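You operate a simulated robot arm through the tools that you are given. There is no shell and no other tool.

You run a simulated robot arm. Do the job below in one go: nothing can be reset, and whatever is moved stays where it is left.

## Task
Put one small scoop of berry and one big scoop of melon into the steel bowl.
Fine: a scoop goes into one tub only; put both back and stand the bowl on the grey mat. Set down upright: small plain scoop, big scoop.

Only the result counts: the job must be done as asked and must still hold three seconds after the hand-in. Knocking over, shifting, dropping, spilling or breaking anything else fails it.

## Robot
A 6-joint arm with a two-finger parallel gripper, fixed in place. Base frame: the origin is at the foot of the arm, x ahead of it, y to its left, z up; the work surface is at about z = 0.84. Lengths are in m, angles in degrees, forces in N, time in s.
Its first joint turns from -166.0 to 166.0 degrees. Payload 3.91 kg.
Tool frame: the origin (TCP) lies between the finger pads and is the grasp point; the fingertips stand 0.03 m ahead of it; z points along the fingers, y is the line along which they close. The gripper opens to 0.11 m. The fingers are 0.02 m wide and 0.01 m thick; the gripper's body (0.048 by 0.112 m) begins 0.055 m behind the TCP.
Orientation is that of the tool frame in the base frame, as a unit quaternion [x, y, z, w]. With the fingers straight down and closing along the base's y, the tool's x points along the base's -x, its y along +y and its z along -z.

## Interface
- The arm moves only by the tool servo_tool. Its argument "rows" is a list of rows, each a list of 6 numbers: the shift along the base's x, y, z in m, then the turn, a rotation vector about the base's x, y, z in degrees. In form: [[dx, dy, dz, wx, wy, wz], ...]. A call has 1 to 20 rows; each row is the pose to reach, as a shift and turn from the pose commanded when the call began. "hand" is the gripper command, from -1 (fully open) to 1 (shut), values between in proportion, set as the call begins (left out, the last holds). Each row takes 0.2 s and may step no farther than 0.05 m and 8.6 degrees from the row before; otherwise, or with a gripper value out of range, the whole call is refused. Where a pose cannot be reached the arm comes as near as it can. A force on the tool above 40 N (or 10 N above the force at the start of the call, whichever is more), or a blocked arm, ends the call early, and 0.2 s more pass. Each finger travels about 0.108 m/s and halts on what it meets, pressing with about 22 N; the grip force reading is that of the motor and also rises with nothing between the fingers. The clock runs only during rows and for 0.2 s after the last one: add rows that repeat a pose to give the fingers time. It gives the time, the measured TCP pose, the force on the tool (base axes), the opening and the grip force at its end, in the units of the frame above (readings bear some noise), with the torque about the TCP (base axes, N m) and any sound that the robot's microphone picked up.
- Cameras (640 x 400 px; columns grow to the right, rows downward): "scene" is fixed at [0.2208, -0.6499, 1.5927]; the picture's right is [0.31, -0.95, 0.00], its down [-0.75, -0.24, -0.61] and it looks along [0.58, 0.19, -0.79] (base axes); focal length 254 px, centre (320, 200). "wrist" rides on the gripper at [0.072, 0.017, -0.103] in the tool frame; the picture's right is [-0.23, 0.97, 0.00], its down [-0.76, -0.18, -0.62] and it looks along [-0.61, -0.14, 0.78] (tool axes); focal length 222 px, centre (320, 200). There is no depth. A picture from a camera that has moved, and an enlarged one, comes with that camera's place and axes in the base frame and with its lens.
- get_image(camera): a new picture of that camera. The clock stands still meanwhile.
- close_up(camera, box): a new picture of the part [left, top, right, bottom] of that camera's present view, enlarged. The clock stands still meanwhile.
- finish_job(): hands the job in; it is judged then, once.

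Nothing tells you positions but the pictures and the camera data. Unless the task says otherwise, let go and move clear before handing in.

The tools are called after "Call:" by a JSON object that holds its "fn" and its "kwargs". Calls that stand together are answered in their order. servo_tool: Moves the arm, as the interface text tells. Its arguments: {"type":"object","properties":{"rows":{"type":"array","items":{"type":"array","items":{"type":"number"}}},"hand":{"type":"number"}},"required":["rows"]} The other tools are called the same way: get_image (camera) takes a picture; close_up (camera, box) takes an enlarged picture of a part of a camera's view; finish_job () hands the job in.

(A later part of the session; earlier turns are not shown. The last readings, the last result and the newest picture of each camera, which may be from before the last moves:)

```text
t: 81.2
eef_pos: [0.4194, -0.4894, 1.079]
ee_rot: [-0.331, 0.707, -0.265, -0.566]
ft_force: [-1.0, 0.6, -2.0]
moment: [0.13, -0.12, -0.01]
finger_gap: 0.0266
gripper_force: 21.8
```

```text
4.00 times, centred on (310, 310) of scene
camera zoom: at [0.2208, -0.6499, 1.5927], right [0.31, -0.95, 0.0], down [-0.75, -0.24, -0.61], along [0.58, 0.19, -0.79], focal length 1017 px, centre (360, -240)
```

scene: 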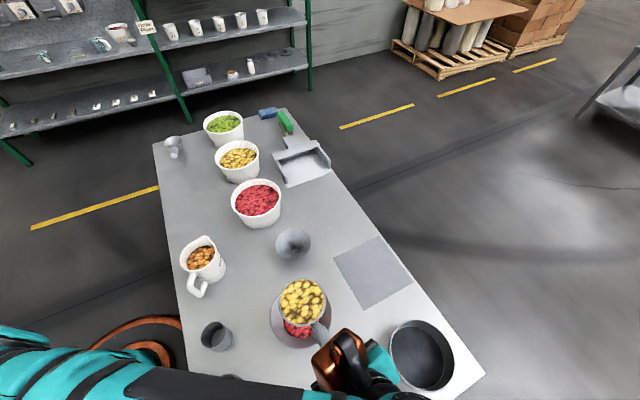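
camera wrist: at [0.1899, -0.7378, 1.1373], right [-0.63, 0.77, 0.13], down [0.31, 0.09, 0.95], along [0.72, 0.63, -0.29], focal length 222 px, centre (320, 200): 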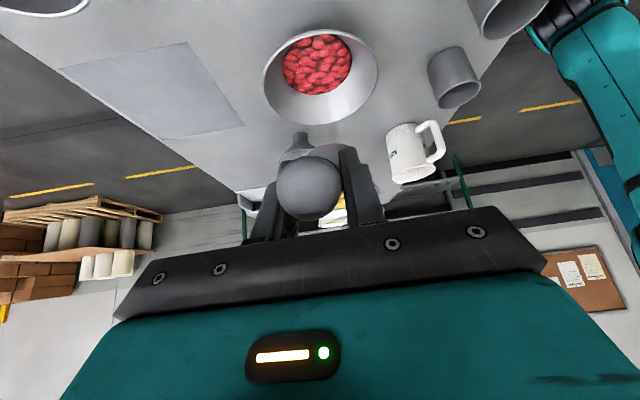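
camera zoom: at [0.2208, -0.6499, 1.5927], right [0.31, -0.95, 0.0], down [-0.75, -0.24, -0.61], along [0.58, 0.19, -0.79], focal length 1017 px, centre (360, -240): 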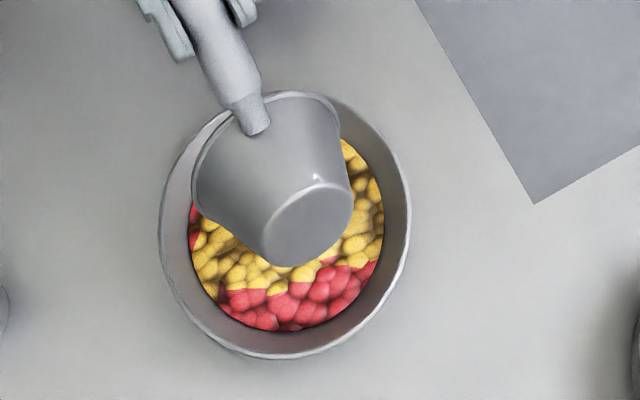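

The melon is in the bowl with no spill. I'll hold briefly, then level back up.

Call:
{"fn": "servo_tool", "kwargs": {"rows": [[0, 0, 0, 0, 0, 0], [0, 0, 0, 0, 0, 0], [0, 0, 0, 0, 0, 0], [-0.0118, -0.0141, 0.007, 5.745, -4.82, 0], [-0.0244, -0.029, 0.014, 11.49, -9.645, 0], [-0.0374, -0.0446, 0.018, 17.235, -14.47, 0], [-0.0507, -0.0604, 0.02, 22.98, -19.29, 0], [-0.0641, -0.0764, 0.02, 28.725, -24.11, 0], [-0.0773, -0.0921, 0.021, 34.47, -28.94, 0], [-0.09, -0.1072, 0.02, 40.215, -33.76, 0], [-0.1021, -0.1216, 0.021, 45.96, -38.58, 0], [-0.1134, -0.1351, 0.021, 51.705, -43.4, 0], [-0.1236, -0.1473, 0.022, 57.45, -48.23, 0], [-0.1327, -0.1581, 0.022, 63.195, -53.05, 0], [-0.1366, -0.1627, 0.022, 68.94, -57.87, 0], [-0.1389, -0.1655, 0.022, 74.685, -62.7, 0], [-0.1397, -0.1664, 0.022, 80.43, -67.52, 0], [-0.1398, -0.1665, 0.022, 86.175, -72.34, 0], [-0.1398, -0.1665, 0.022, 86.175, -72.34, 0]]}}

Call:
{"fn": "close_up", "kwargs": {"camera": "scene", "box": [230, 260, 390, 360]}}

Call:
{"fn": "get_image", "kwargs": {"camera": "wrist"}}

```text
t: 85.2
eef_pos: [0.2794, -0.6559, 1.1027]
ee_rot: [-0.403, 0.864, 0.127, 0.274]
ft_force: [-0.3, -0.3, -2.3]
moment: [-0.15, 0.1, -0.04]
finger_gap: 0.0267
gripper_force: 21.7
```

```text
4.00 times, centred on (310, 310) of scene
camera zoom: at [0.2208, -0.6499, 1.5927], right [0.31, -0.95, 0.0], down [-0.75, -0.24, -0.61], along [0.58, 0.19, -0.79], focal length 1017 px, centre (360, -240)
```

zoom: 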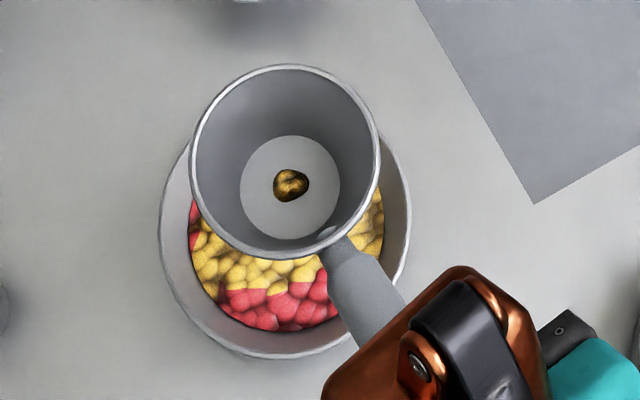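

```text
taken
camera wrist: at [0.1897, -0.7369, 1.1454], right [-0.63, 0.77, 0.13], down [0.3, 0.09, 0.95], along [0.72, 0.63, -0.29], focal length 222 px, centre (320, 200)
```

wrist: 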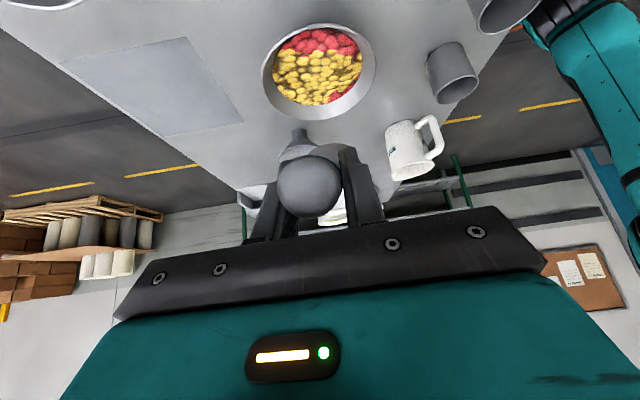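

Only a clinging bit remains in the cup, as with the small scoop. I'll return the big scoop to its original place.

Call:
{"fn": "servo_tool", "kwargs": {"rows": [[0.008, 0.016, 0, 0, 0, 0], [0.025, 0.05, 0, 0, 0, 0], [0.044, 0.09, 0, 0, 0, 0], [0.064, 0.13, 0, 0, 0, -0.5], [0.084, 0.17, 0, 0, 0, -1], [0.104, 0.21, 0, 0, 0, -1.5], [0.124, 0.25, 0, 0, 0, -2], [0.144, 0.29, 0, 0, 0, -2.5], [0.164, 0.33, 0, 0, 0, -3], [0.184, 0.37, 0, 0, 0, -3.5], [0.204, 0.41, 0, 0, 0, -4], [0.224, 0.45, 0, 0, 0, -4.5], [0.244, 0.49, 0, 0, 0, -5], [0.262, 0.53, 0, 0, 0, -5], [0.28, 0.567, 0, 0, 0, -5], [0.291, 0.59, -0.01, 0, 0, -5], [0.2955, 0.5977, -0.04, 0, 0, -5], [0.2955, 0.5977, -0.08, 0, 0, -5], [0.2955, 0.5977, -0.08, 0, 0, -5]]}}

Call:
{"fn": "get_image", "kwargs": {"camera": "wrist"}}

Call:
{"fn": "close_up", "kwargs": {"camera": "scene", "box": [130, 100, 250, 200]}}

```text
t: 89.2
eef_pos: [0.5731, -0.0575, 1.02]
ee_rot: [-0.365, 0.881, 0.115, 0.279]
ft_force: [0.1, -0.4, -1.0]
moment: [-0.14, 0.13, 0.02]
finger_gap: 0.0265
gripper_force: 22.1
```

```text
taken
camera wrist: at [0.4767, -0.1292, 1.0639], right [-0.56, 0.82, 0.13], down [0.31, 0.06, 0.95], along [0.77, 0.57, -0.29], focal length 222 px, centre (320, 200)
```

wrist: 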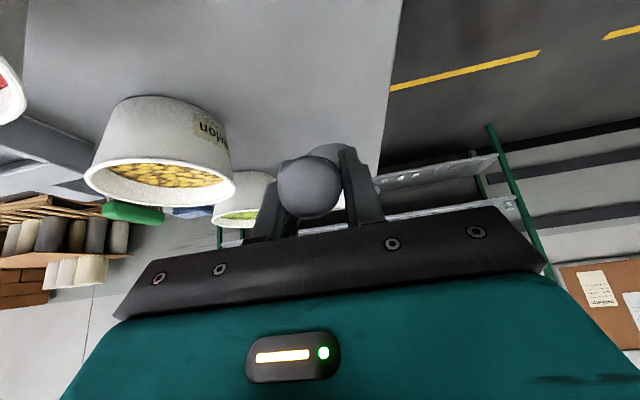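

```text
4.00 times, centred on (190, 150) of scene
camera zoom: at [0.2208, -0.6499, 1.5927], right [0.31, -0.95, 0.0], down [-0.75, -0.24, -0.61], along [0.58, 0.19, -0.79], focal length 1017 px, centre (840, 400)
```

zoom: 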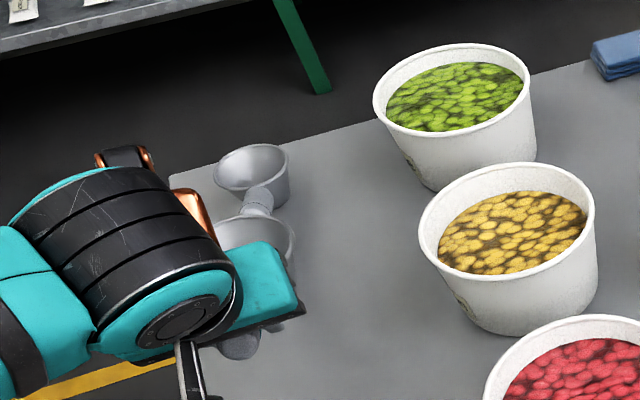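

Call:
{"fn": "servo_tool", "kwargs": {"rows": [[0.0008, -0.0008, -0.03, 0, 0, 0], [0.0017, -0.0017, -0.06, 0, 0, 0], [0.0017, -0.0017, -0.08, 0, 0, 0], [0.0017, -0.0017, -0.09, 0, 0, 0], [0.0017, -0.0017, -0.096, 0, 0, 0], [0.0017, -0.0017, -0.099, 0, 0, 0], [0.0017, -0.0017, -0.099, 0, 0, 0]]}}

Call:
{"fn": "servo_tool", "kwargs": {"rows": [[0, 0, -0.0005, 0, 0, 0], [0, 0, -0.001, 0, 0, 0], [0, 0, -0.001, 0, 0, 0]]}}

```text
t: 90.8
eef_pos: [0.5755, -0.0598, 0.9227]
ee_rot: [-0.364, 0.881, 0.115, 0.279]
ft_force: [-0.1, -0.6, 0.8]
moment: [0.14, -0.19, -0.03]
finger_gap: 0.0267
gripper_force: 22.2
```

```text
t: 91.6
eef_pos: [0.575, -0.0605, 0.9218]
ee_rot: [-0.364, 0.881, 0.115, 0.279]
ft_force: [-3.2, -1.0, 6.5]
moment: [0.42, -0.45, 0.07]
finger_gap: 0.0267
gripper_force: 21.8
```

Contact is made. I'll ease off and release.

Call:
{"fn": "servo_tool", "kwargs": {"rows": [[0, 0, 0.0008, 0, 0, 0], [0, 0, 0.0008, 0, 0, 0]]}}

Call:
{"fn": "servo_tool", "kwargs": {"rows": [[0, 0, 0, 0, 0, 0], [0, 0, 0, 0, 0, 0], [0, 0, 0, 0, 0, 0], [0, 0, 0, 0, 0, 0]], "hand": -0.3}}

Call:
{"fn": "servo_tool", "kwargs": {"rows": [[-0.0102, -0.0102, 0.0205, 0, 0, 0], [-0.0223, -0.0223, 0.045, 0, 0, 0], [-0.0365, -0.0365, 0.0737, 0, 0, 0], [-0.052, -0.052, 0.105, 0, 0, 0], [-0.06, -0.06, 0.145, 0, 0, 0], [-0.06, -0.06, 0.18, 0, 0, 0], [-0.06, -0.06, 0.18, 0, 0, 0]]}}

Call:
{"fn": "get_image", "kwargs": {"camera": "wrist"}}

Call:
{"fn": "get_image", "kwargs": {"camera": "scene"}}

```text
t: 92.2
eef_pos: [0.5767, -0.0618, 0.9223]
ee_rot: [-0.365, 0.881, 0.115, 0.278]
ft_force: [0.1, -0.1, -1.2]
moment: [-0.15, 0.11, 0.02]
finger_gap: 0.0267
gripper_force: 21.1
```

```text
t: 93.2
eef_pos: [0.5768, -0.0612, 0.922]
ee_rot: [-0.365, 0.881, 0.115, 0.278]
ft_force: [0.9, 0.6, 1.1]
moment: [-0.01, -0.03, 0.02]
finger_gap: 0.0714
gripper_force: 0.0
```

```text
t: 94.8
eef_pos: [0.5178, -0.1228, 1.1022]
ee_rot: [-0.365, 0.881, 0.115, 0.279]
ft_force: [0.7, -0.2, 0.6]
moment: [-0.03, 0.02, -0.02]
finger_gap: 0.0716
gripper_force: 0.1
```

```text
taken
camera wrist: at [0.4209, -0.1948, 1.1456], right [-0.56, 0.82, 0.13], down [0.31, 0.06, 0.95], along [0.77, 0.57, -0.29], focal length 222 px, centre (320, 200)
```

wrist: 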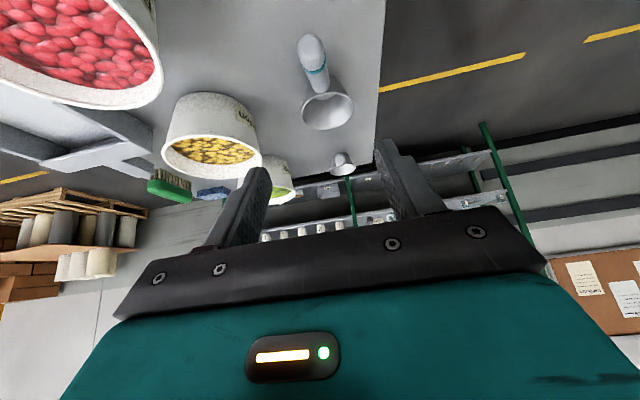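

```text
taken
```

scene: 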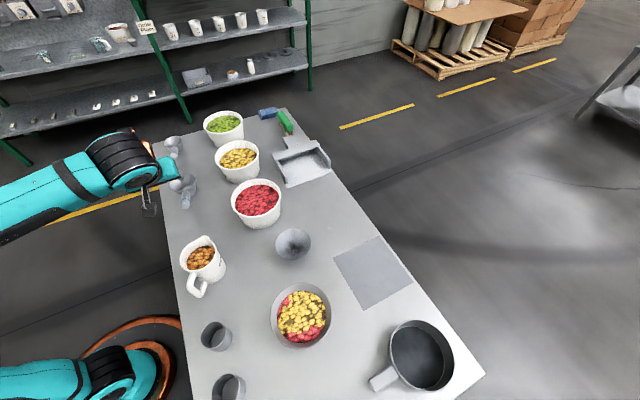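

Both scoops stand upright in their places. Next I'll bring the tool behind the bowl on its -x side to measure its rim for a rim grip.

Call:
{"fn": "servo_tool", "kwargs": {"rows": [[-0.01, -0.015, 0.01, 0, 0, 0], [-0.032, -0.045, 0.02, 0, 0, -4], [-0.055, -0.078, 0.02, 0, 0, -8], [-0.078, -0.111, 0.02, 0, 0, -12], [-0.101, -0.144, 0.02, 0, 0, -16], [-0.124, -0.177, 0.02, 0, 0, -20], [-0.147, -0.21, 0.02, 0, 0, -24], [-0.17, -0.243, 0.01, 0, 0, -28], [-0.193, -0.276, 0, 0, 0, -32], [-0.216, -0.309, -0.01, 0, 0, -36], [-0.239, -0.342, -0.02, 0, 0, -40], [-0.262, -0.374, -0.03, 0, 0, -43], [-0.282, -0.403, -0.03, 0, 0, -45], [-0.3, -0.428, -0.03, 0, 0, -45], [-0.3, -0.428, -0.03, 0, 0, -45]]}}

Call:
{"fn": "get_image", "kwargs": {"camera": "wrist"}}

Call:
{"fn": "get_image", "kwargs": {"camera": "scene"}}

```text
t: 98.0
eef_pos: [0.2173, -0.5481, 1.0699]
ee_rot: [0.0, 0.954, -0.001, 0.301]
ft_force: [-0.1, -0.7, -0.1]
moment: [0.01, -0.03, -0.01]
finger_gap: 0.0716
gripper_force: 0.0
```

```text
taken
camera wrist: at [0.0972, -0.5314, 1.1147], right [0.19, 0.97, 0.13], down [0.27, -0.18, 0.95], along [0.95, -0.14, -0.29], focal length 222 px, centre (320, 200)
```

wrist: 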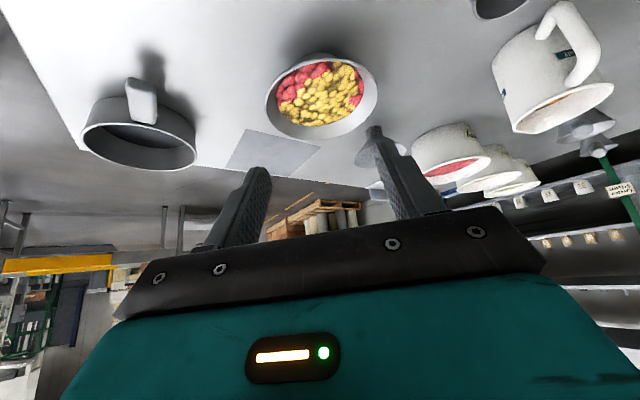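

```text
taken
```

scene: 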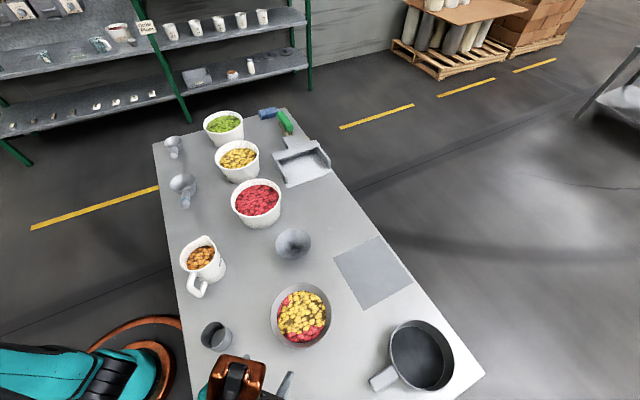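

Call:
{"fn": "close_up", "kwargs": {"camera": "wrist", "box": [245, 40, 395, 150]}}

Call:
{"fn": "close_up", "kwargs": {"camera": "wrist", "box": [210, 110, 340, 190]}}

Call:
{"fn": "close_up", "kwargs": {"camera": "scene", "box": [320, 225, 420, 315]}}

Call:
{"fn": "close_up", "kwargs": {"camera": "scene", "box": [255, 270, 345, 360]}}

```text
3.64 times, centred on (320, 95) of wrist
camera zoom: at [0.0972, -0.5314, 1.1147], right [0.19, 0.97, 0.13], down [0.27, -0.18, 0.95], along [0.95, -0.14, -0.29], focal length 808 px, centre (320, 582)
```

zoom: 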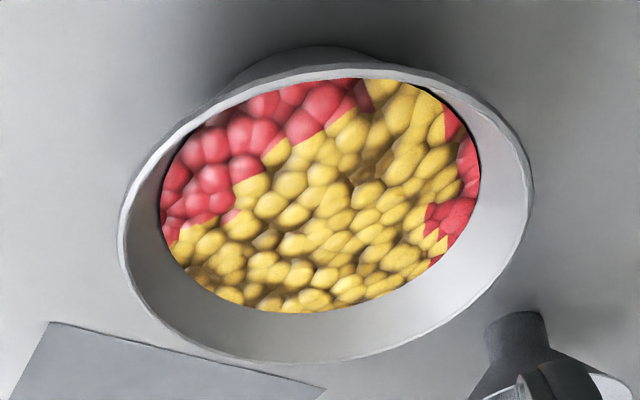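

```text
4.92 times, centred on (275, 150) of wrist
camera zoom: at [0.0972, -0.5314, 1.1147], right [0.19, 0.97, 0.13], down [0.27, -0.18, 0.95], along [0.95, -0.14, -0.29], focal length 1094 px, centre (542, 446)
```

zoom: 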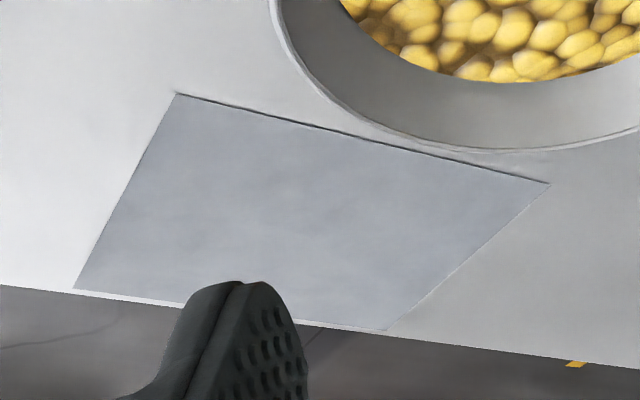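

```text
4.44 times, centred on (370, 270) of scene
camera zoom: at [0.2208, -0.6499, 1.5927], right [0.31, -0.95, 0.0], down [-0.75, -0.24, -0.61], along [0.58, 0.19, -0.79], focal length 1130 px, centre (98, -111)
```

zoom: 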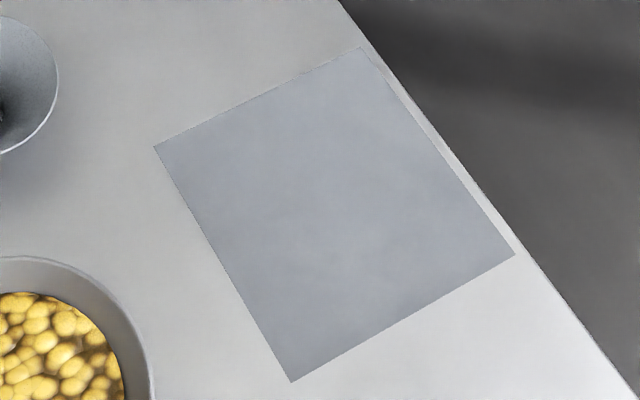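

```text
4.44 times, centred on (300, 315) of scene
camera zoom: at [0.2208, -0.6499, 1.5927], right [0.31, -0.95, 0.0], down [-0.75, -0.24, -0.61], along [0.58, 0.19, -0.79], focal length 1130 px, centre (409, -311)
```

zoom: 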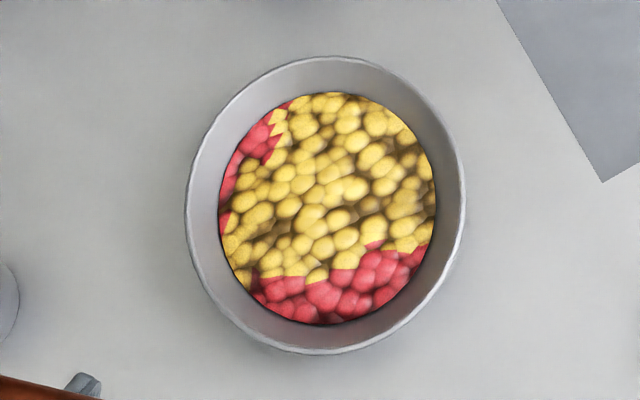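

The bowl's centre is (0.366, -0.552), with rim radius 0.081 at z ≈ 0.894. The mat's centre is about (0.563, -0.706). I'll roll the tool 90° so the fingers can straddle the bowl's sloping wall.

Call:
{"fn": "servo_tool", "kwargs": {"rows": [[0, 0, 0, 4.6, 0, -6.55], [0, 0, 0, 9.2, 0, -13.1], [0, 0, 0, 13.8, 0, -19.66], [0, 0, 0, 18.4, 0, -26.2], [0, 0, 0, 22.96, 0, -32.76], [0, 0, 0, 27.55, 0, -39.3], [0, 0, 0, 32.1, 0, -45.86], [0, 0, 0, 36.7, 0, -52.4], [0, 0, 0, 41.3, 0, -58.97], [0, 0, 0, 45.9, 0, -65.5], [0, 0, 0, 51.66, 0, -73.71], [0, 0, 0, 51.66, 0, -73.71]], "hand": 0.4}}

Call:
{"fn": "get_image", "kwargs": {"camera": "wrist"}}

Call:
{"fn": "get_image", "kwargs": {"camera": "scene"}}

```text
refused: row 11 steps farther than a row can; nothing moved
```

```text
taken
camera wrist: at [0.0972, -0.5314, 1.1147], right [0.19, 0.97, 0.13], down [0.27, -0.18, 0.95], along [0.95, -0.14, -0.29], focal length 222 px, centre (320, 200)
```

wrist: 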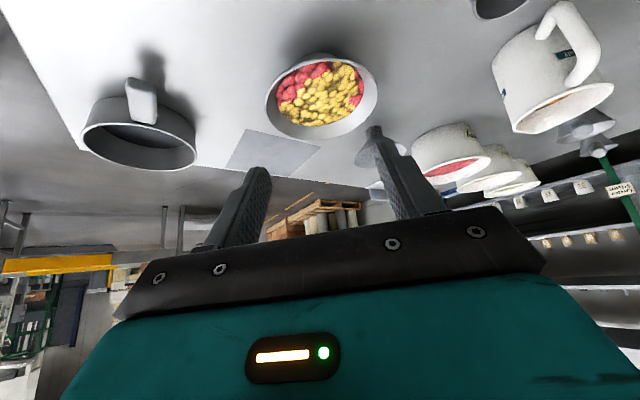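

```text
taken
```

scene: 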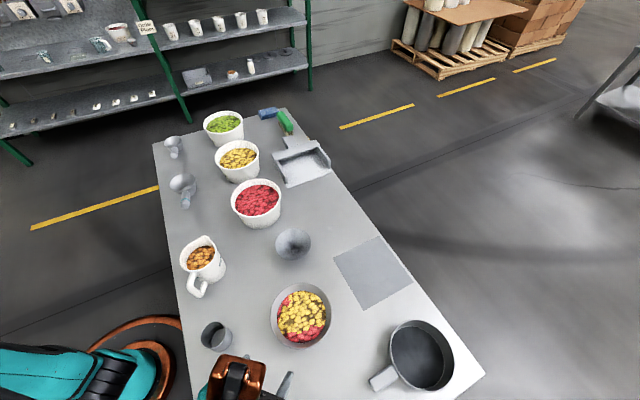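

A row was too big, so nothing moved. I'll repeat the roll in even 7.5° steps.

Call:
{"fn": "servo_tool", "kwargs": {"rows": [[0, 0, 0, 4.305, 0, -6.143], [0, 0, 0, 8.61, 0, -12.285], [0, 0, 0, 12.915, 0, -18.43], [0, 0, 0, 17.22, 0, -24.57], [0, 0, 0, 21.525, 0, -30.71], [0, 0, 0, 25.83, 0, -36.855], [0, 0, 0, 30.135, 0, -43.0], [0, 0, 0, 34.44, 0, -49.14], [0, 0, 0, 38.745, 0, -55.28], [0, 0, 0, 43.05, 0, -61.425], [0, 0, 0, 47.355, 0, -67.57], [0, 0, 0, 51.62, 0, -73.72], [0, 0, 0, 51.62, 0, -73.72]], "hand": 0.4}}

Call:
{"fn": "get_image", "kwargs": {"camera": "wrist"}}

Call:
{"fn": "get_image", "kwargs": {"camera": "scene"}}

```text
t: 100.8
eef_pos: [0.2175, -0.5493, 1.0707]
ee_rot: [0.675, 0.674, 0.212, 0.212]
ft_force: [0.0, -0.1, -0.8]
moment: [0.03, -0.02, -0.03]
finger_gap: 0.0331
gripper_force: 0.1
```

```text
taken
camera wrist: at [0.1708, -0.4764, 1.1676], right [0.8, -0.23, 0.56], down [-0.5, -0.76, 0.41], along [0.33, -0.61, -0.72], focal length 222 px, centre (320, 200)
```

wrist: 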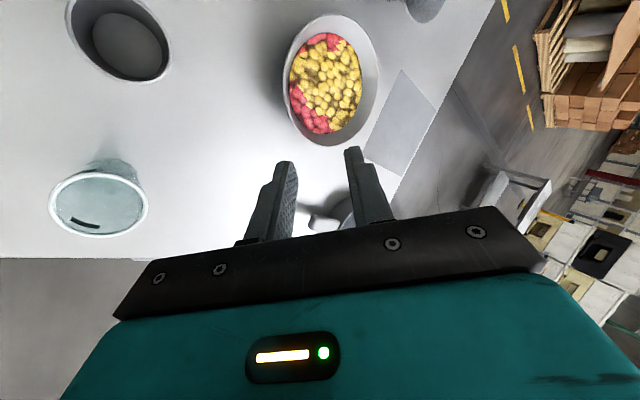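

```text
taken
```

scene: 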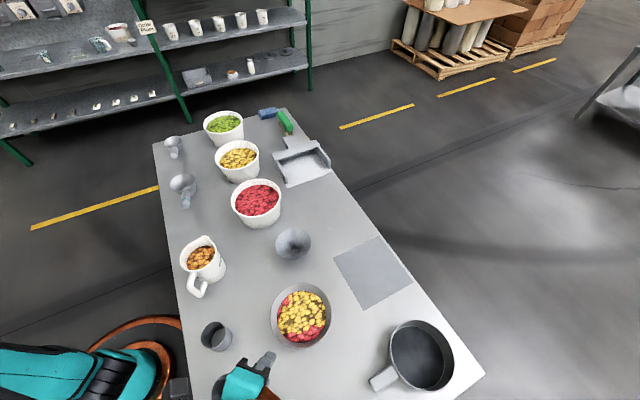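

Good. The fingers now close in the bowl's radial plane. I'll go to a pre-grasp just above the near rim.

Call:
{"fn": "servo_tool", "kwargs": {"rows": [[0.006, -0.001, -0.03, 0, 0, 0], [0.013, -0.002, -0.065, 0, 0, 0], [0.02, -0.003, -0.095, 0, 0, 0], [0.028, -0.0036, -0.1204, 0, 0, 0], [0.028, -0.0036, -0.1204, 0, 0, 0]]}}

Call:
{"fn": "get_image", "kwargs": {"camera": "wrist"}}

Call:
{"fn": "close_up", "kwargs": {"camera": "scene", "box": [220, 290, 380, 400]}}

```text
t: 102.0
eef_pos: [0.2445, -0.5528, 0.9535]
ee_rot: [0.674, 0.675, 0.211, 0.213]
ft_force: [0.5, -0.1, 0.1]
moment: [0.01, -0.01, -0.06]
finger_gap: 0.0331
gripper_force: 0.2
```

```text
taken
camera wrist: at [0.1986, -0.4799, 1.0484], right [0.8, -0.23, 0.56], down [-0.5, -0.76, 0.41], along [0.33, -0.61, -0.72], focal length 222 px, centre (320, 200)
```

wrist: 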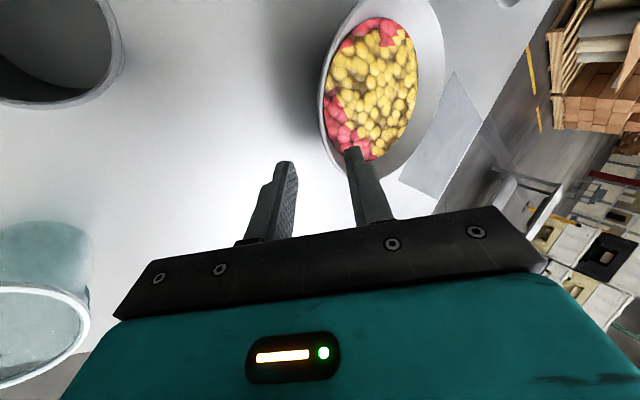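

```text
3.64 times, centred on (300, 345) of scene
camera zoom: at [0.2208, -0.6499, 1.5927], right [0.31, -0.95, 0.0], down [-0.75, -0.24, -0.61], along [0.58, 0.19, -0.79], focal length 925 px, centre (393, -327)
```

zoom: 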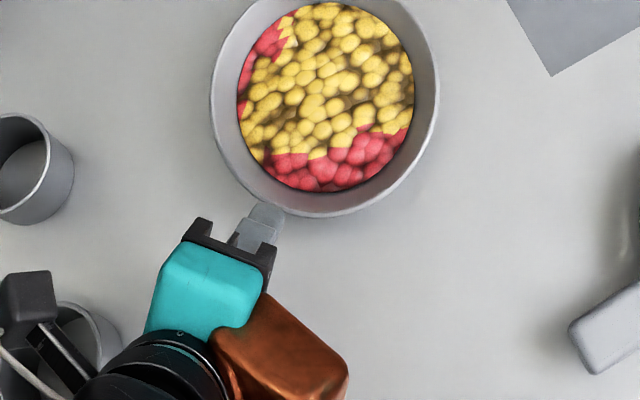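

The near wall lines up with the gap between the fingers. I'll advance along the wall's slope.

Call:
{"fn": "servo_tool", "kwargs": {"rows": [[0.0115, 0, -0.0164, 0, 0, 0], [0.023, 0, -0.0328, 0, 0, 0], [0.0316, 0, -0.045, 0, 0, 0], [0.0316, 0, -0.045, 0, 0, 0]]}}

Call:
{"fn": "get_image", "kwargs": {"camera": "wrist"}}

Call:
{"fn": "close_up", "kwargs": {"camera": "scene", "box": [240, 300, 340, 370]}}

```text
t: 103.0
eef_pos: [0.2754, -0.5539, 0.9113]
ee_rot: [0.674, 0.674, 0.21, 0.216]
ft_force: [-7.2, -1.6, 15.5]
moment: [0.14, -0.4, 0.02]
finger_gap: 0.0346
gripper_force: 1.8
stopped in row 4: the force on the tool passed its limit at 43 N (the readings are from after the stop); the commanded pose is now the measured one
```

```text
taken
camera wrist: at [0.2293, -0.4797, 1.0058], right [0.8, -0.22, 0.56], down [-0.51, -0.76, 0.41], along [0.33, -0.61, -0.72], focal length 222 px, centre (320, 200)
```

wrist: 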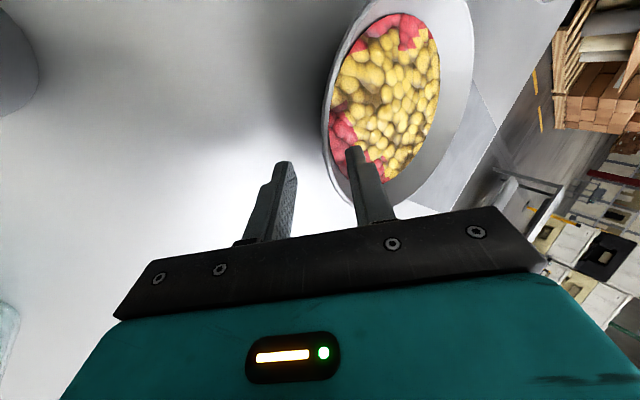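

```text
5.71 times, centred on (290, 335) of scene
camera zoom: at [0.2208, -0.6499, 1.5927], right [0.31, -0.95, 0.0], down [-0.75, -0.24, -0.61], along [0.58, 0.19, -0.79], focal length 1453 px, centre (491, -571)
```

zoom: 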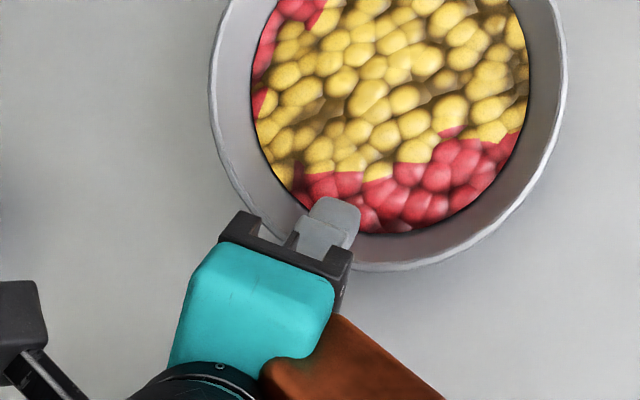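

The inner fingertip met something just inside the rim. I'll look closely before doing anything else.

Call:
{"fn": "close_up", "kwargs": {"camera": "wrist", "box": [280, 80, 440, 220]}}

Call:
{"fn": "close_up", "kwargs": {"camera": "scene", "box": [265, 315, 325, 360]}}

```text
2.86 times, centred on (360, 150) of wrist
camera zoom: at [0.2293, -0.4797, 1.0058], right [0.8, -0.22, 0.56], down [-0.51, -0.76, 0.41], along [0.33, -0.61, -0.72], focal length 635 px, centre (206, 343)
```

zoom: 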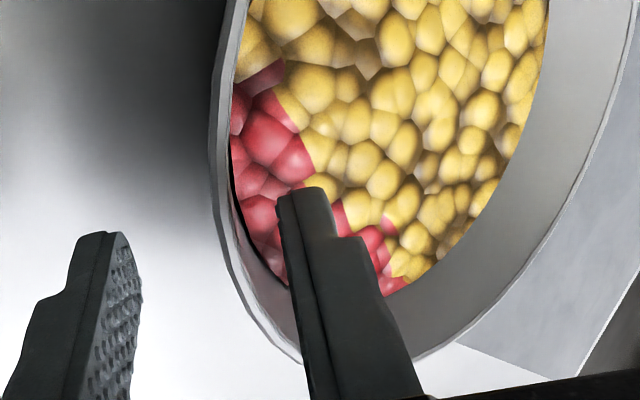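

```text
8.89 times, centred on (295, 338) of scene
camera zoom: at [0.2208, -0.6499, 1.5927], right [0.31, -0.95, 0.0], down [-0.75, -0.24, -0.61], along [0.58, 0.19, -0.79], focal length 2260 px, centre (542, -1022)
```

zoom: 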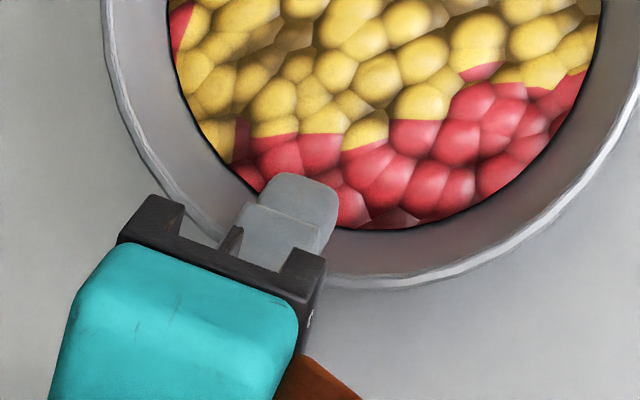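

The fingertip may be tilting the bowl slightly, so I'll back straight off along the approach and re-check.

Call:
{"fn": "servo_tool", "kwargs": {"rows": [[-0.0023, 0, 0.0033, 0, 0, 0], [-0.0069, 0, 0.0098, 0, 0, 0], [-0.0172, 0, 0.0246, 0, 0, 0], [-0.0344, 0, 0.0492, 0, 0, 0], [-0.0516, 0, 0.0737, 0, 0, 0], [-0.0516, 0, 0.0737, 0, 0, 0]]}}

Call:
{"fn": "get_image", "kwargs": {"camera": "wrist"}}

Call:
{"fn": "close_up", "kwargs": {"camera": "scene", "box": [255, 270, 345, 360]}}

Call:
{"fn": "close_up", "kwargs": {"camera": "wrist", "box": [270, 0, 450, 150]}}

```text
t: 104.4
eef_pos: [0.2236, -0.5529, 0.9809]
ee_rot: [0.674, 0.674, 0.211, 0.215]
ft_force: [-0.6, 0.6, 0.6]
moment: [-0.01, 0.03, -0.02]
finger_gap: 0.0329
gripper_force: 0.1
```

```text
taken
camera wrist: at [0.1787, -0.4798, 1.0767], right [0.8, -0.22, 0.56], down [-0.5, -0.76, 0.41], along [0.33, -0.61, -0.72], focal length 222 px, centre (320, 200)
```

wrist: 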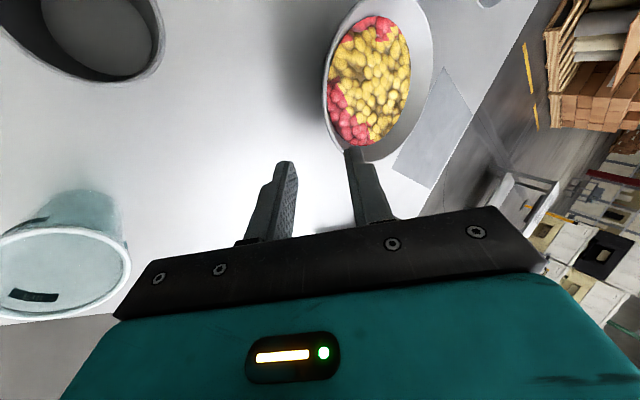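

```text
4.44 times, centred on (300, 315) of scene
camera zoom: at [0.2208, -0.6499, 1.5927], right [0.31, -0.95, 0.0], down [-0.75, -0.24, -0.61], along [0.58, 0.19, -0.79], focal length 1130 px, centre (409, -311)
```

zoom: 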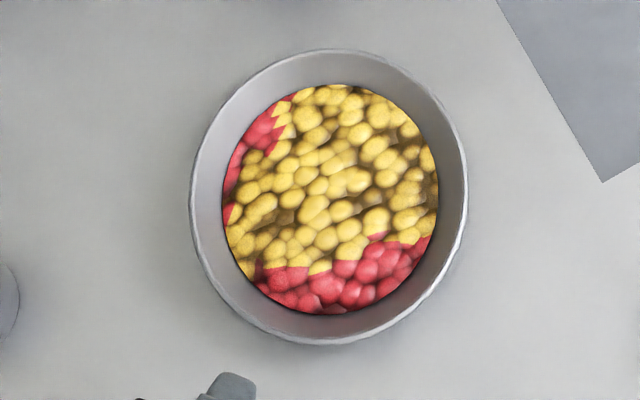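

```text
2.67 times, centred on (360, 75) of wrist
camera zoom: at [0.1787, -0.4798, 1.0767], right [0.8, -0.22, 0.56], down [-0.5, -0.76, 0.41], along [0.33, -0.61, -0.72], focal length 592 px, centre (213, 533)
```

zoom: 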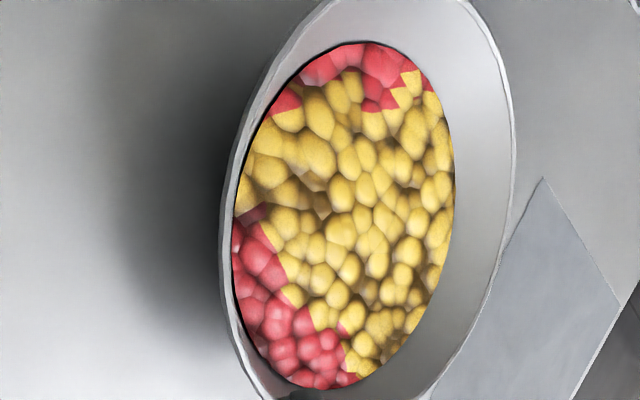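

The bowl only slid about 6 mm, still flat with nothing spilled. Its rim seems to act as a thick wall here, so I'll open wider, centre on that thicker wall and probe down gently.

Call:
{"fn": "servo_tool", "kwargs": {"rows": [[0.0176, 0, 0, 0, 0, 0], [0.0276, 0, -0.0142, 0, 0, 0], [0.0396, 0, -0.0314, 0, 0, 0], [0.0516, 0, -0.0485, 0, 0, 0], [0.0516, 0, -0.0485, 0, 0, 0]], "hand": 0.18}}

Call:
{"fn": "get_image", "kwargs": {"camera": "wrist"}}

Call:
{"fn": "close_up", "kwargs": {"camera": "scene", "box": [265, 300, 335, 360]}}

```text
t: 105.6
eef_pos: [0.2763, -0.5536, 0.9339]
ee_rot: [0.675, 0.674, 0.211, 0.215]
ft_force: [-0.5, -0.2, -0.2]
moment: [0.0, 0.0, -0.02]
finger_gap: 0.0452
gripper_force: 0.1
```

```text
taken
camera wrist: at [0.2304, -0.4807, 1.0288], right [0.8, -0.23, 0.56], down [-0.5, -0.76, 0.41], along [0.33, -0.61, -0.72], focal length 222 px, centre (320, 200)
```

wrist: 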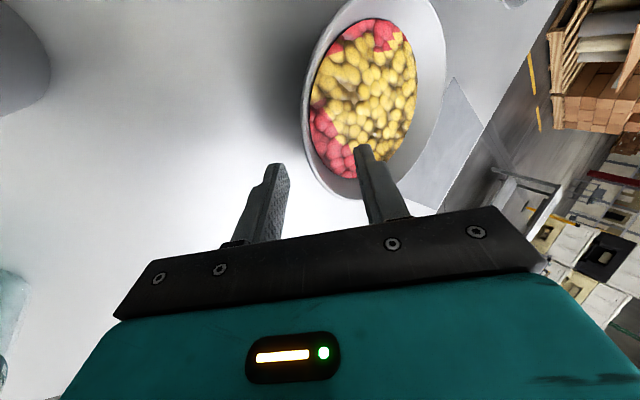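

```text
6.67 times, centred on (300, 330) of scene
camera zoom: at [0.2208, -0.6499, 1.5927], right [0.31, -0.95, 0.0], down [-0.75, -0.24, -0.61], along [0.58, 0.19, -0.79], focal length 1695 px, centre (453, -667)
```

zoom: 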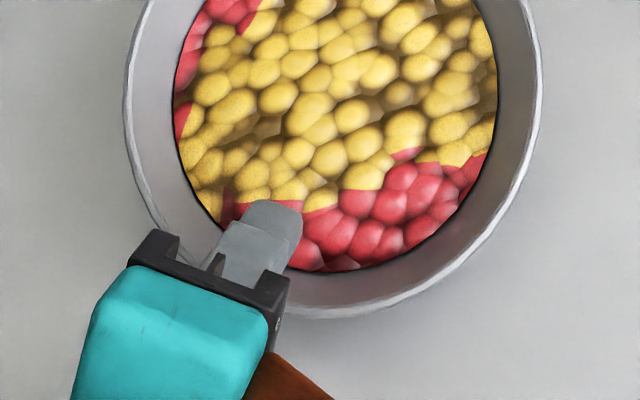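

Call:
{"fn": "servo_tool", "kwargs": {"rows": [[0.0046, 0, -0.0066, 0, 0, 0], [0.0092, 0, -0.0131, 0, 0, 0], [0.0115, 0, -0.0164, 0, 0, 0], [0.0115, 0, -0.0164, 0, 0, 0]]}}

Call:
{"fn": "servo_tool", "kwargs": {"rows": [[0.0012, 0, -0.0017, 0, 0, 0], [0.0023, 0, -0.0033, 0, 0, 0], [0.0035, 0, -0.005, 0, 0, 0], [0.0035, 0, -0.005, 0, 0, 0]]}}

```text
t: 106.6
eef_pos: [0.2874, -0.5519, 0.9182]
ee_rot: [0.674, 0.674, 0.211, 0.216]
ft_force: [-0.8, -0.1, -0.4]
moment: [0.0, 0.02, 0.02]
finger_gap: 0.045
gripper_force: 0.1
```

```text
t: 107.6
eef_pos: [0.2898, -0.5521, 0.9124]
ee_rot: [0.674, 0.674, 0.21, 0.215]
ft_force: [0.1, -0.5, 0.0]
moment: [-0.01, 0.02, 0.02]
finger_gap: 0.0452
gripper_force: 0.1
```

Call:
{"fn": "servo_tool", "kwargs": {"rows": [[0.0012, 0, -0.0017, 0, 0, 0], [0.0023, 0, -0.0033, 0, 0, 0], [0.0035, 0, -0.005, 0, 0, 0], [0.0035, 0, -0.005, 0, 0, 0]]}}

Call:
{"fn": "servo_tool", "kwargs": {"rows": [[0.0006, 0, -0.0008, 0, 0, 0], [0.0012, 0, -0.0017, 0, 0, 0], [0.0018, 0, -0.0025, 0, 0, 0], [0.0018, 0, -0.0025, 0, 0, 0]]}}

```text
t: 108.6
eef_pos: [0.2956, -0.5508, 0.9082]
ee_rot: [0.674, 0.675, 0.211, 0.214]
ft_force: [0.2, 0.4, 0.4]
moment: [-0.01, -0.01, 0.02]
finger_gap: 0.0452
gripper_force: 0.1
```

```text
t: 109.6
eef_pos: [0.2968, -0.553, 0.9047]
ee_rot: [0.674, 0.675, 0.211, 0.215]
ft_force: [-0.7, -0.6, -0.2]
moment: [0.02, -0.05, 0.0]
finger_gap: 0.0453
gripper_force: 0.0
```

No contact so far, and the inner fingertip is below the rim. I'll continue.

Call:
{"fn": "servo_tool", "kwargs": {"rows": [[0.0012, 0, -0.0017, 0, 0, 0], [0.0023, 0, -0.0033, 0, 0, 0], [0.0035, 0, -0.005, 0, 0, 0], [0.0035, 0, -0.005, 0, 0, 0]]}}

Call:
{"fn": "servo_tool", "kwargs": {"rows": [[0.0012, 0, -0.0017, 0, 0, 0], [0.0023, 0, -0.0033, 0, 0, 0], [0.0035, 0, -0.005, 0, 0, 0], [0.0035, 0, -0.005, 0, 0, 0]]}}

Call:
{"fn": "get_image", "kwargs": {"camera": "wrist"}}

Call:
{"fn": "close_up", "kwargs": {"camera": "scene", "box": [255, 270, 345, 360]}}

```text
t: 110.6
eef_pos: [0.2999, -0.5521, 0.9014]
ee_rot: [0.674, 0.675, 0.211, 0.214]
ft_force: [0.1, -0.1, 0.5]
moment: [-0.02, 0.01, 0.04]
finger_gap: 0.0451
gripper_force: 0.0
```

```text
t: 111.6
eef_pos: [0.3044, -0.5524, 0.8961]
ee_rot: [0.675, 0.674, 0.21, 0.215]
ft_force: [0.1, 0.3, -0.9]
moment: [-0.01, -0.01, 0.01]
finger_gap: 0.045
gripper_force: 0.0
```

```text
taken
camera wrist: at [0.258, -0.4795, 0.991], right [0.8, -0.22, 0.56], down [-0.5, -0.76, 0.41], along [0.33, -0.61, -0.72], focal length 222 px, centre (320, 200)
```

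wrist: 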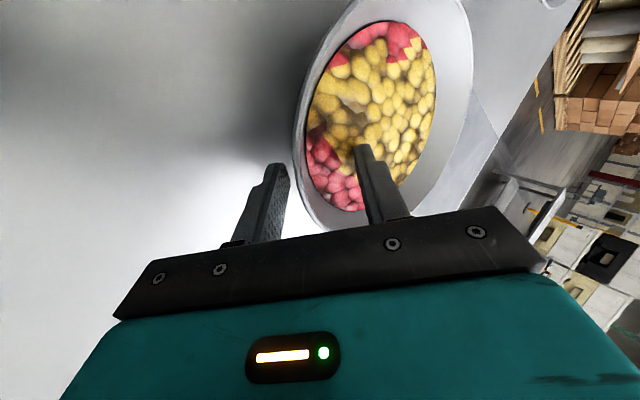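

```text
4.44 times, centred on (300, 315) of scene
camera zoom: at [0.2208, -0.6499, 1.5927], right [0.31, -0.95, 0.0], down [-0.75, -0.24, -0.61], along [0.58, 0.19, -0.79], focal length 1130 px, centre (409, -311)
```

zoom: 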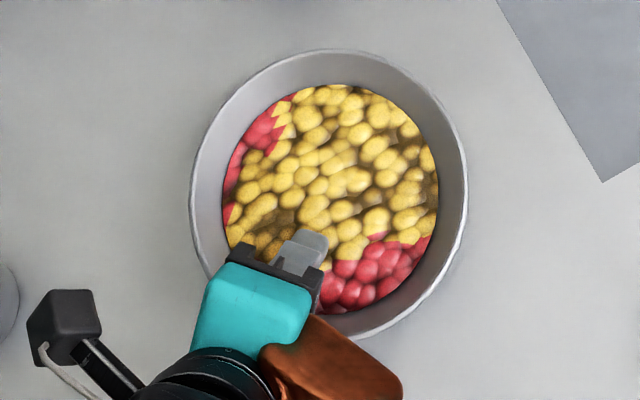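

The inner finger is inside with no contact, and the outer finger lies along the wall. I'll close the grip.

Call:
{"fn": "servo_tool", "kwargs": {"rows": [[0, 0, 0, 0, 0, 0], [0, 0, 0, 0, 0, 0], [0, 0, 0, 0, 0, 0], [0, 0, 0, 0, 0, 0]], "hand": 1}}

Call:
{"fn": "get_image", "kwargs": {"camera": "wrist"}}

Call:
{"fn": "close_up", "kwargs": {"camera": "scene", "box": [255, 270, 345, 360]}}

```text
t: 112.6
eef_pos: [0.3035, -0.5524, 0.8955]
ee_rot: [0.674, 0.674, 0.211, 0.215]
ft_force: [0.7, 0.9, -1.9]
moment: [-0.01, 0.1, 0.02]
finger_gap: 0.0022
gripper_force: 22.3
```

```text
taken
camera wrist: at [0.258, -0.4795, 0.991], right [0.8, -0.22, 0.56], down [-0.5, -0.76, 0.41], along [0.33, -0.61, -0.72], focal length 222 px, centre (320, 200)
```

wrist: 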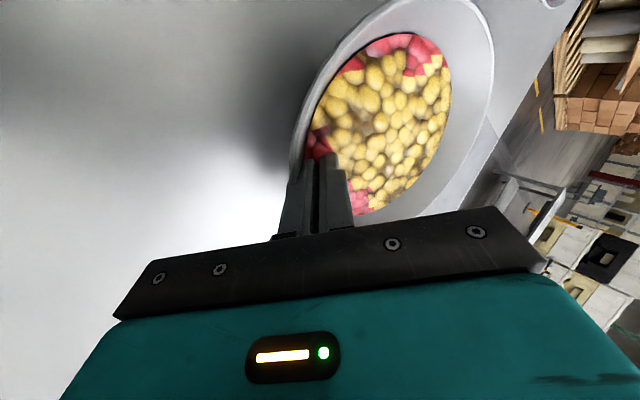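

```text
4.44 times, centred on (300, 315) of scene
camera zoom: at [0.2208, -0.6499, 1.5927], right [0.31, -0.95, 0.0], down [-0.75, -0.24, -0.61], along [0.58, 0.19, -0.79], focal length 1130 px, centre (409, -311)
```

zoom: 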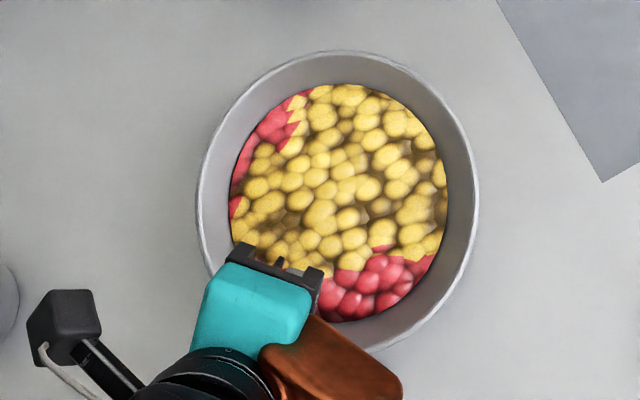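

The fingers hold a thin wall, with a gap of 2 mm. I'll lift a few millimetres and watch for sagging.

Call:
{"fn": "servo_tool", "kwargs": {"rows": [[0, 0, 0.002, 0, 0, 0], [0, 0, 0.005, 0, 0, 0], [0, 0, 0.008, 0, 0, 0], [0, 0, 0.008, 0, 0, 0], [0, 0, 0.008, 0, 0, 0]]}}

Call:
{"fn": "get_image", "kwargs": {"camera": "wrist"}}

Call:
{"fn": "close_up", "kwargs": {"camera": "scene", "box": [255, 270, 345, 360]}}

```text
t: 113.8
eef_pos: [0.3041, -0.5536, 0.9032]
ee_rot: [0.674, 0.674, 0.211, 0.215]
ft_force: [1.0, 0.0, -4.4]
moment: [0.02, 0.23, 0.03]
finger_gap: 0.0023
gripper_force: 22.2
```

```text
taken
camera wrist: at [0.2577, -0.4801, 0.9984], right [0.8, -0.22, 0.56], down [-0.5, -0.76, 0.41], along [0.33, -0.61, -0.72], focal length 222 px, centre (320, 200)
```

wrist: 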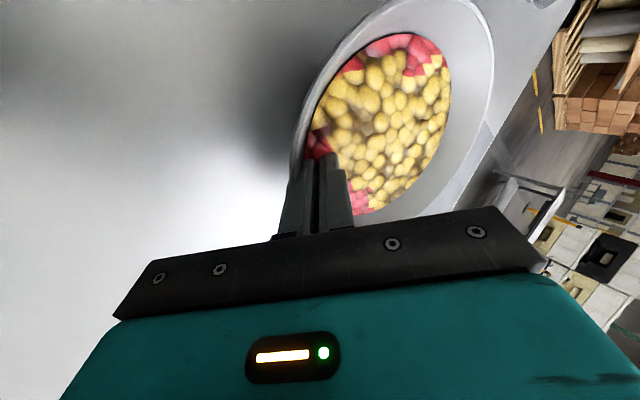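

```text
4.44 times, centred on (300, 315) of scene
camera zoom: at [0.2208, -0.6499, 1.5927], right [0.31, -0.95, 0.0], down [-0.75, -0.24, -0.61], along [0.58, 0.19, -0.79], focal length 1130 px, centre (409, -311)
```

zoom: 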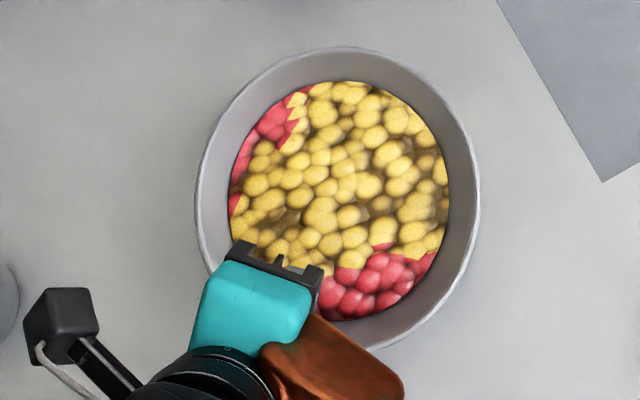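

The bowl is off the table at about 4.4 N and shows no sag. I'll raise it a bit more and carry it slowly towards the mat.

Call:
{"fn": "servo_tool", "kwargs": {"rows": [[0, 0, 0.005, 0, 0, 0], [0, 0, 0.012, 0, 0, 0], [0, 0, 0.02, 0, 0, 0], [0.006, -0.0046, 0.024, 0, 0, 0], [0.018, -0.0138, 0.025, 0, 0, 0], [0.036, -0.0275, 0.025, 0, 0, 0], [0.056, -0.0428, 0.025, 0, 0, 0], [0.076, -0.0582, 0.025, 0, 0, 0], [0.096, -0.0735, 0.025, 0, 0, 0], [0.116, -0.0888, 0.025, 0, 0, 0], [0.136, -0.104, 0.025, 0, 0, 0], [0.154, -0.118, 0.025, 0, 0, 0], [0.17, -0.13, 0.025, 0, 0, 0], [0.181, -0.1385, 0.025, 0, 0, 0], [0.187, -0.143, 0.025, 0, 0, 0], [0.1895, -0.145, 0.025, 0, 0, 0], [0.1895, -0.145, 0.025, 0, 0, 0]]}}

Call:
{"fn": "get_image", "kwargs": {"camera": "scene"}}

Call:
{"fn": "close_up", "kwargs": {"camera": "scene", "box": [310, 215, 430, 315]}}

Call:
{"fn": "get_image", "kwargs": {"camera": "wrist"}}

```text
t: 117.4
eef_pos: [0.4926, -0.6975, 0.9288]
ee_rot: [0.675, 0.674, 0.211, 0.215]
ft_force: [-0.8, -1.1, -3.6]
moment: [0.0, 0.24, -0.01]
finger_gap: 0.0027
gripper_force: 21.5
```

```text
taken
```

scene: 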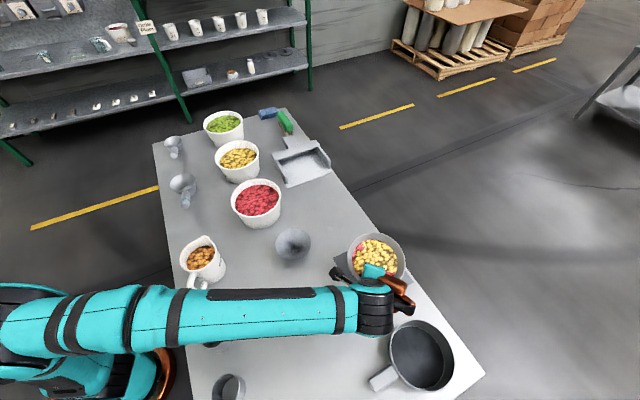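

```text
4.00 times, centred on (370, 265) of scene
camera zoom: at [0.2208, -0.6499, 1.5927], right [0.31, -0.95, 0.0], down [-0.75, -0.24, -0.61], along [0.58, 0.19, -0.79], focal length 1017 px, centre (120, -60)
```

zoom: 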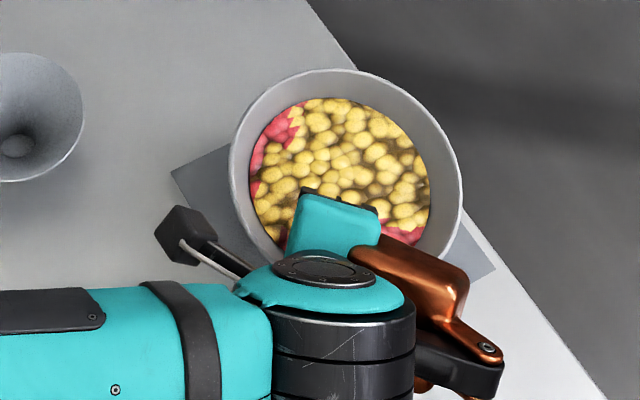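

```text
taken
camera wrist: at [0.4469, -0.6254, 1.0236], right [0.8, -0.23, 0.56], down [-0.5, -0.76, 0.41], along [0.33, -0.61, -0.72], focal length 222 px, centre (320, 200)
```

wrist: 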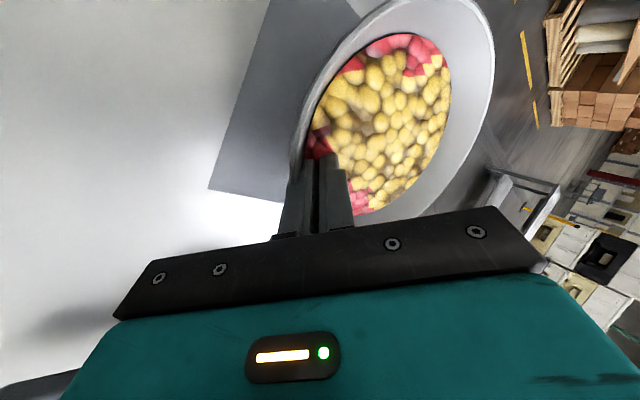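

The bowl is centred over the mat. I'll lower it slowly until it touches.

Call:
{"fn": "servo_tool", "kwargs": {"rows": [[0, 0, -0.006, 0, 0, 0], [0, 0, -0.013, 0, 0, 0], [0, 0, -0.019, 0, 0, 0], [0, 0, -0.024, 0, 0, 0], [0, 0, -0.027, 0, 0, 0], [0, 0, -0.0285, 0, 0, 0], [0, 0, -0.0285, 0, 0, 0]]}}

Call:
{"fn": "servo_tool", "kwargs": {"rows": [[0, 0, -0.0008, 0, 0, 0], [0, 0, -0.0016, 0, 0, 0], [0, 0, -0.0016, 0, 0, 0]]}}

```text
t: 119.0
eef_pos: [0.4926, -0.6983, 0.8992]
ee_rot: [0.674, 0.675, 0.21, 0.215]
ft_force: [0.3, 0.4, -3.2]
moment: [0.03, 0.27, 0.0]
finger_gap: 0.0026
gripper_force: 22.4
```

```text
t: 119.8
eef_pos: [0.4933, -0.6997, 0.8992]
ee_rot: [0.675, 0.674, 0.211, 0.214]
ft_force: [0.8, -0.6, -3.9]
moment: [0.04, 0.24, -0.01]
finger_gap: 0.0022
gripper_force: 21.8
```

Call:
{"fn": "servo_tool", "kwargs": {"rows": [[0, 0, -0.0008, 0, 0, 0], [0, 0, -0.0016, 0, 0, 0], [0, 0, -0.0016, 0, 0, 0]]}}

Call:
{"fn": "servo_tool", "kwargs": {"rows": [[0, 0, -0.0007, 0, 0, 0], [0, 0, -0.0014, 0, 0, 0], [0, 0, -0.0014, 0, 0, 0]]}}

```text
t: 120.6
eef_pos: [0.4936, -0.6992, 0.896]
ee_rot: [0.675, 0.675, 0.21, 0.214]
ft_force: [-0.8, 0.5, -3.3]
moment: [0.02, 0.26, -0.02]
finger_gap: 0.0022
gripper_force: 22.0
```

```text
t: 121.4
eef_pos: [0.4931, -0.6993, 0.8967]
ee_rot: [0.674, 0.674, 0.211, 0.216]
ft_force: [0.1, 0.1, -0.9]
moment: [-0.16, 0.08, -0.01]
finger_gap: 0.0024
gripper_force: 21.8
```

Call:
{"fn": "servo_tool", "kwargs": {"rows": [[0, 0, -0.0005, 0, 0, 0], [0, 0, -0.001, 0, 0, 0], [0, 0, -0.001, 0, 0, 0]]}}

Call:
{"fn": "get_image", "kwargs": {"camera": "wrist"}}

```text
t: 122.2
eef_pos: [0.4928, -0.6968, 0.8962]
ee_rot: [0.674, 0.675, 0.21, 0.215]
ft_force: [-3.1, 1.4, 11.9]
moment: [-0.42, -0.21, -0.08]
finger_gap: 0.0024
gripper_force: 21.7
```

```text
taken
camera wrist: at [0.4467, -0.6248, 0.9906], right [0.8, -0.22, 0.56], down [-0.5, -0.76, 0.41], along [0.33, -0.61, -0.72], focal length 222 px, centre (320, 200)
```

wrist: 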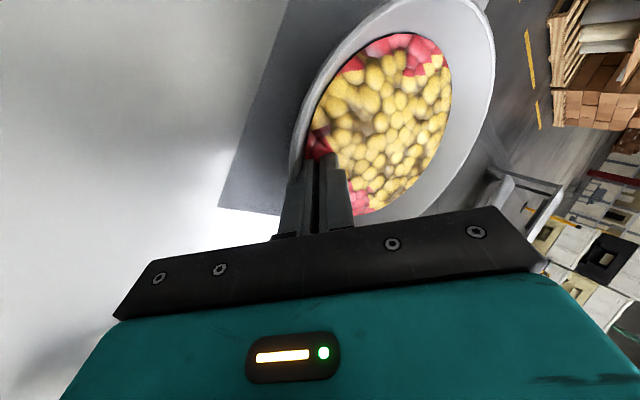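

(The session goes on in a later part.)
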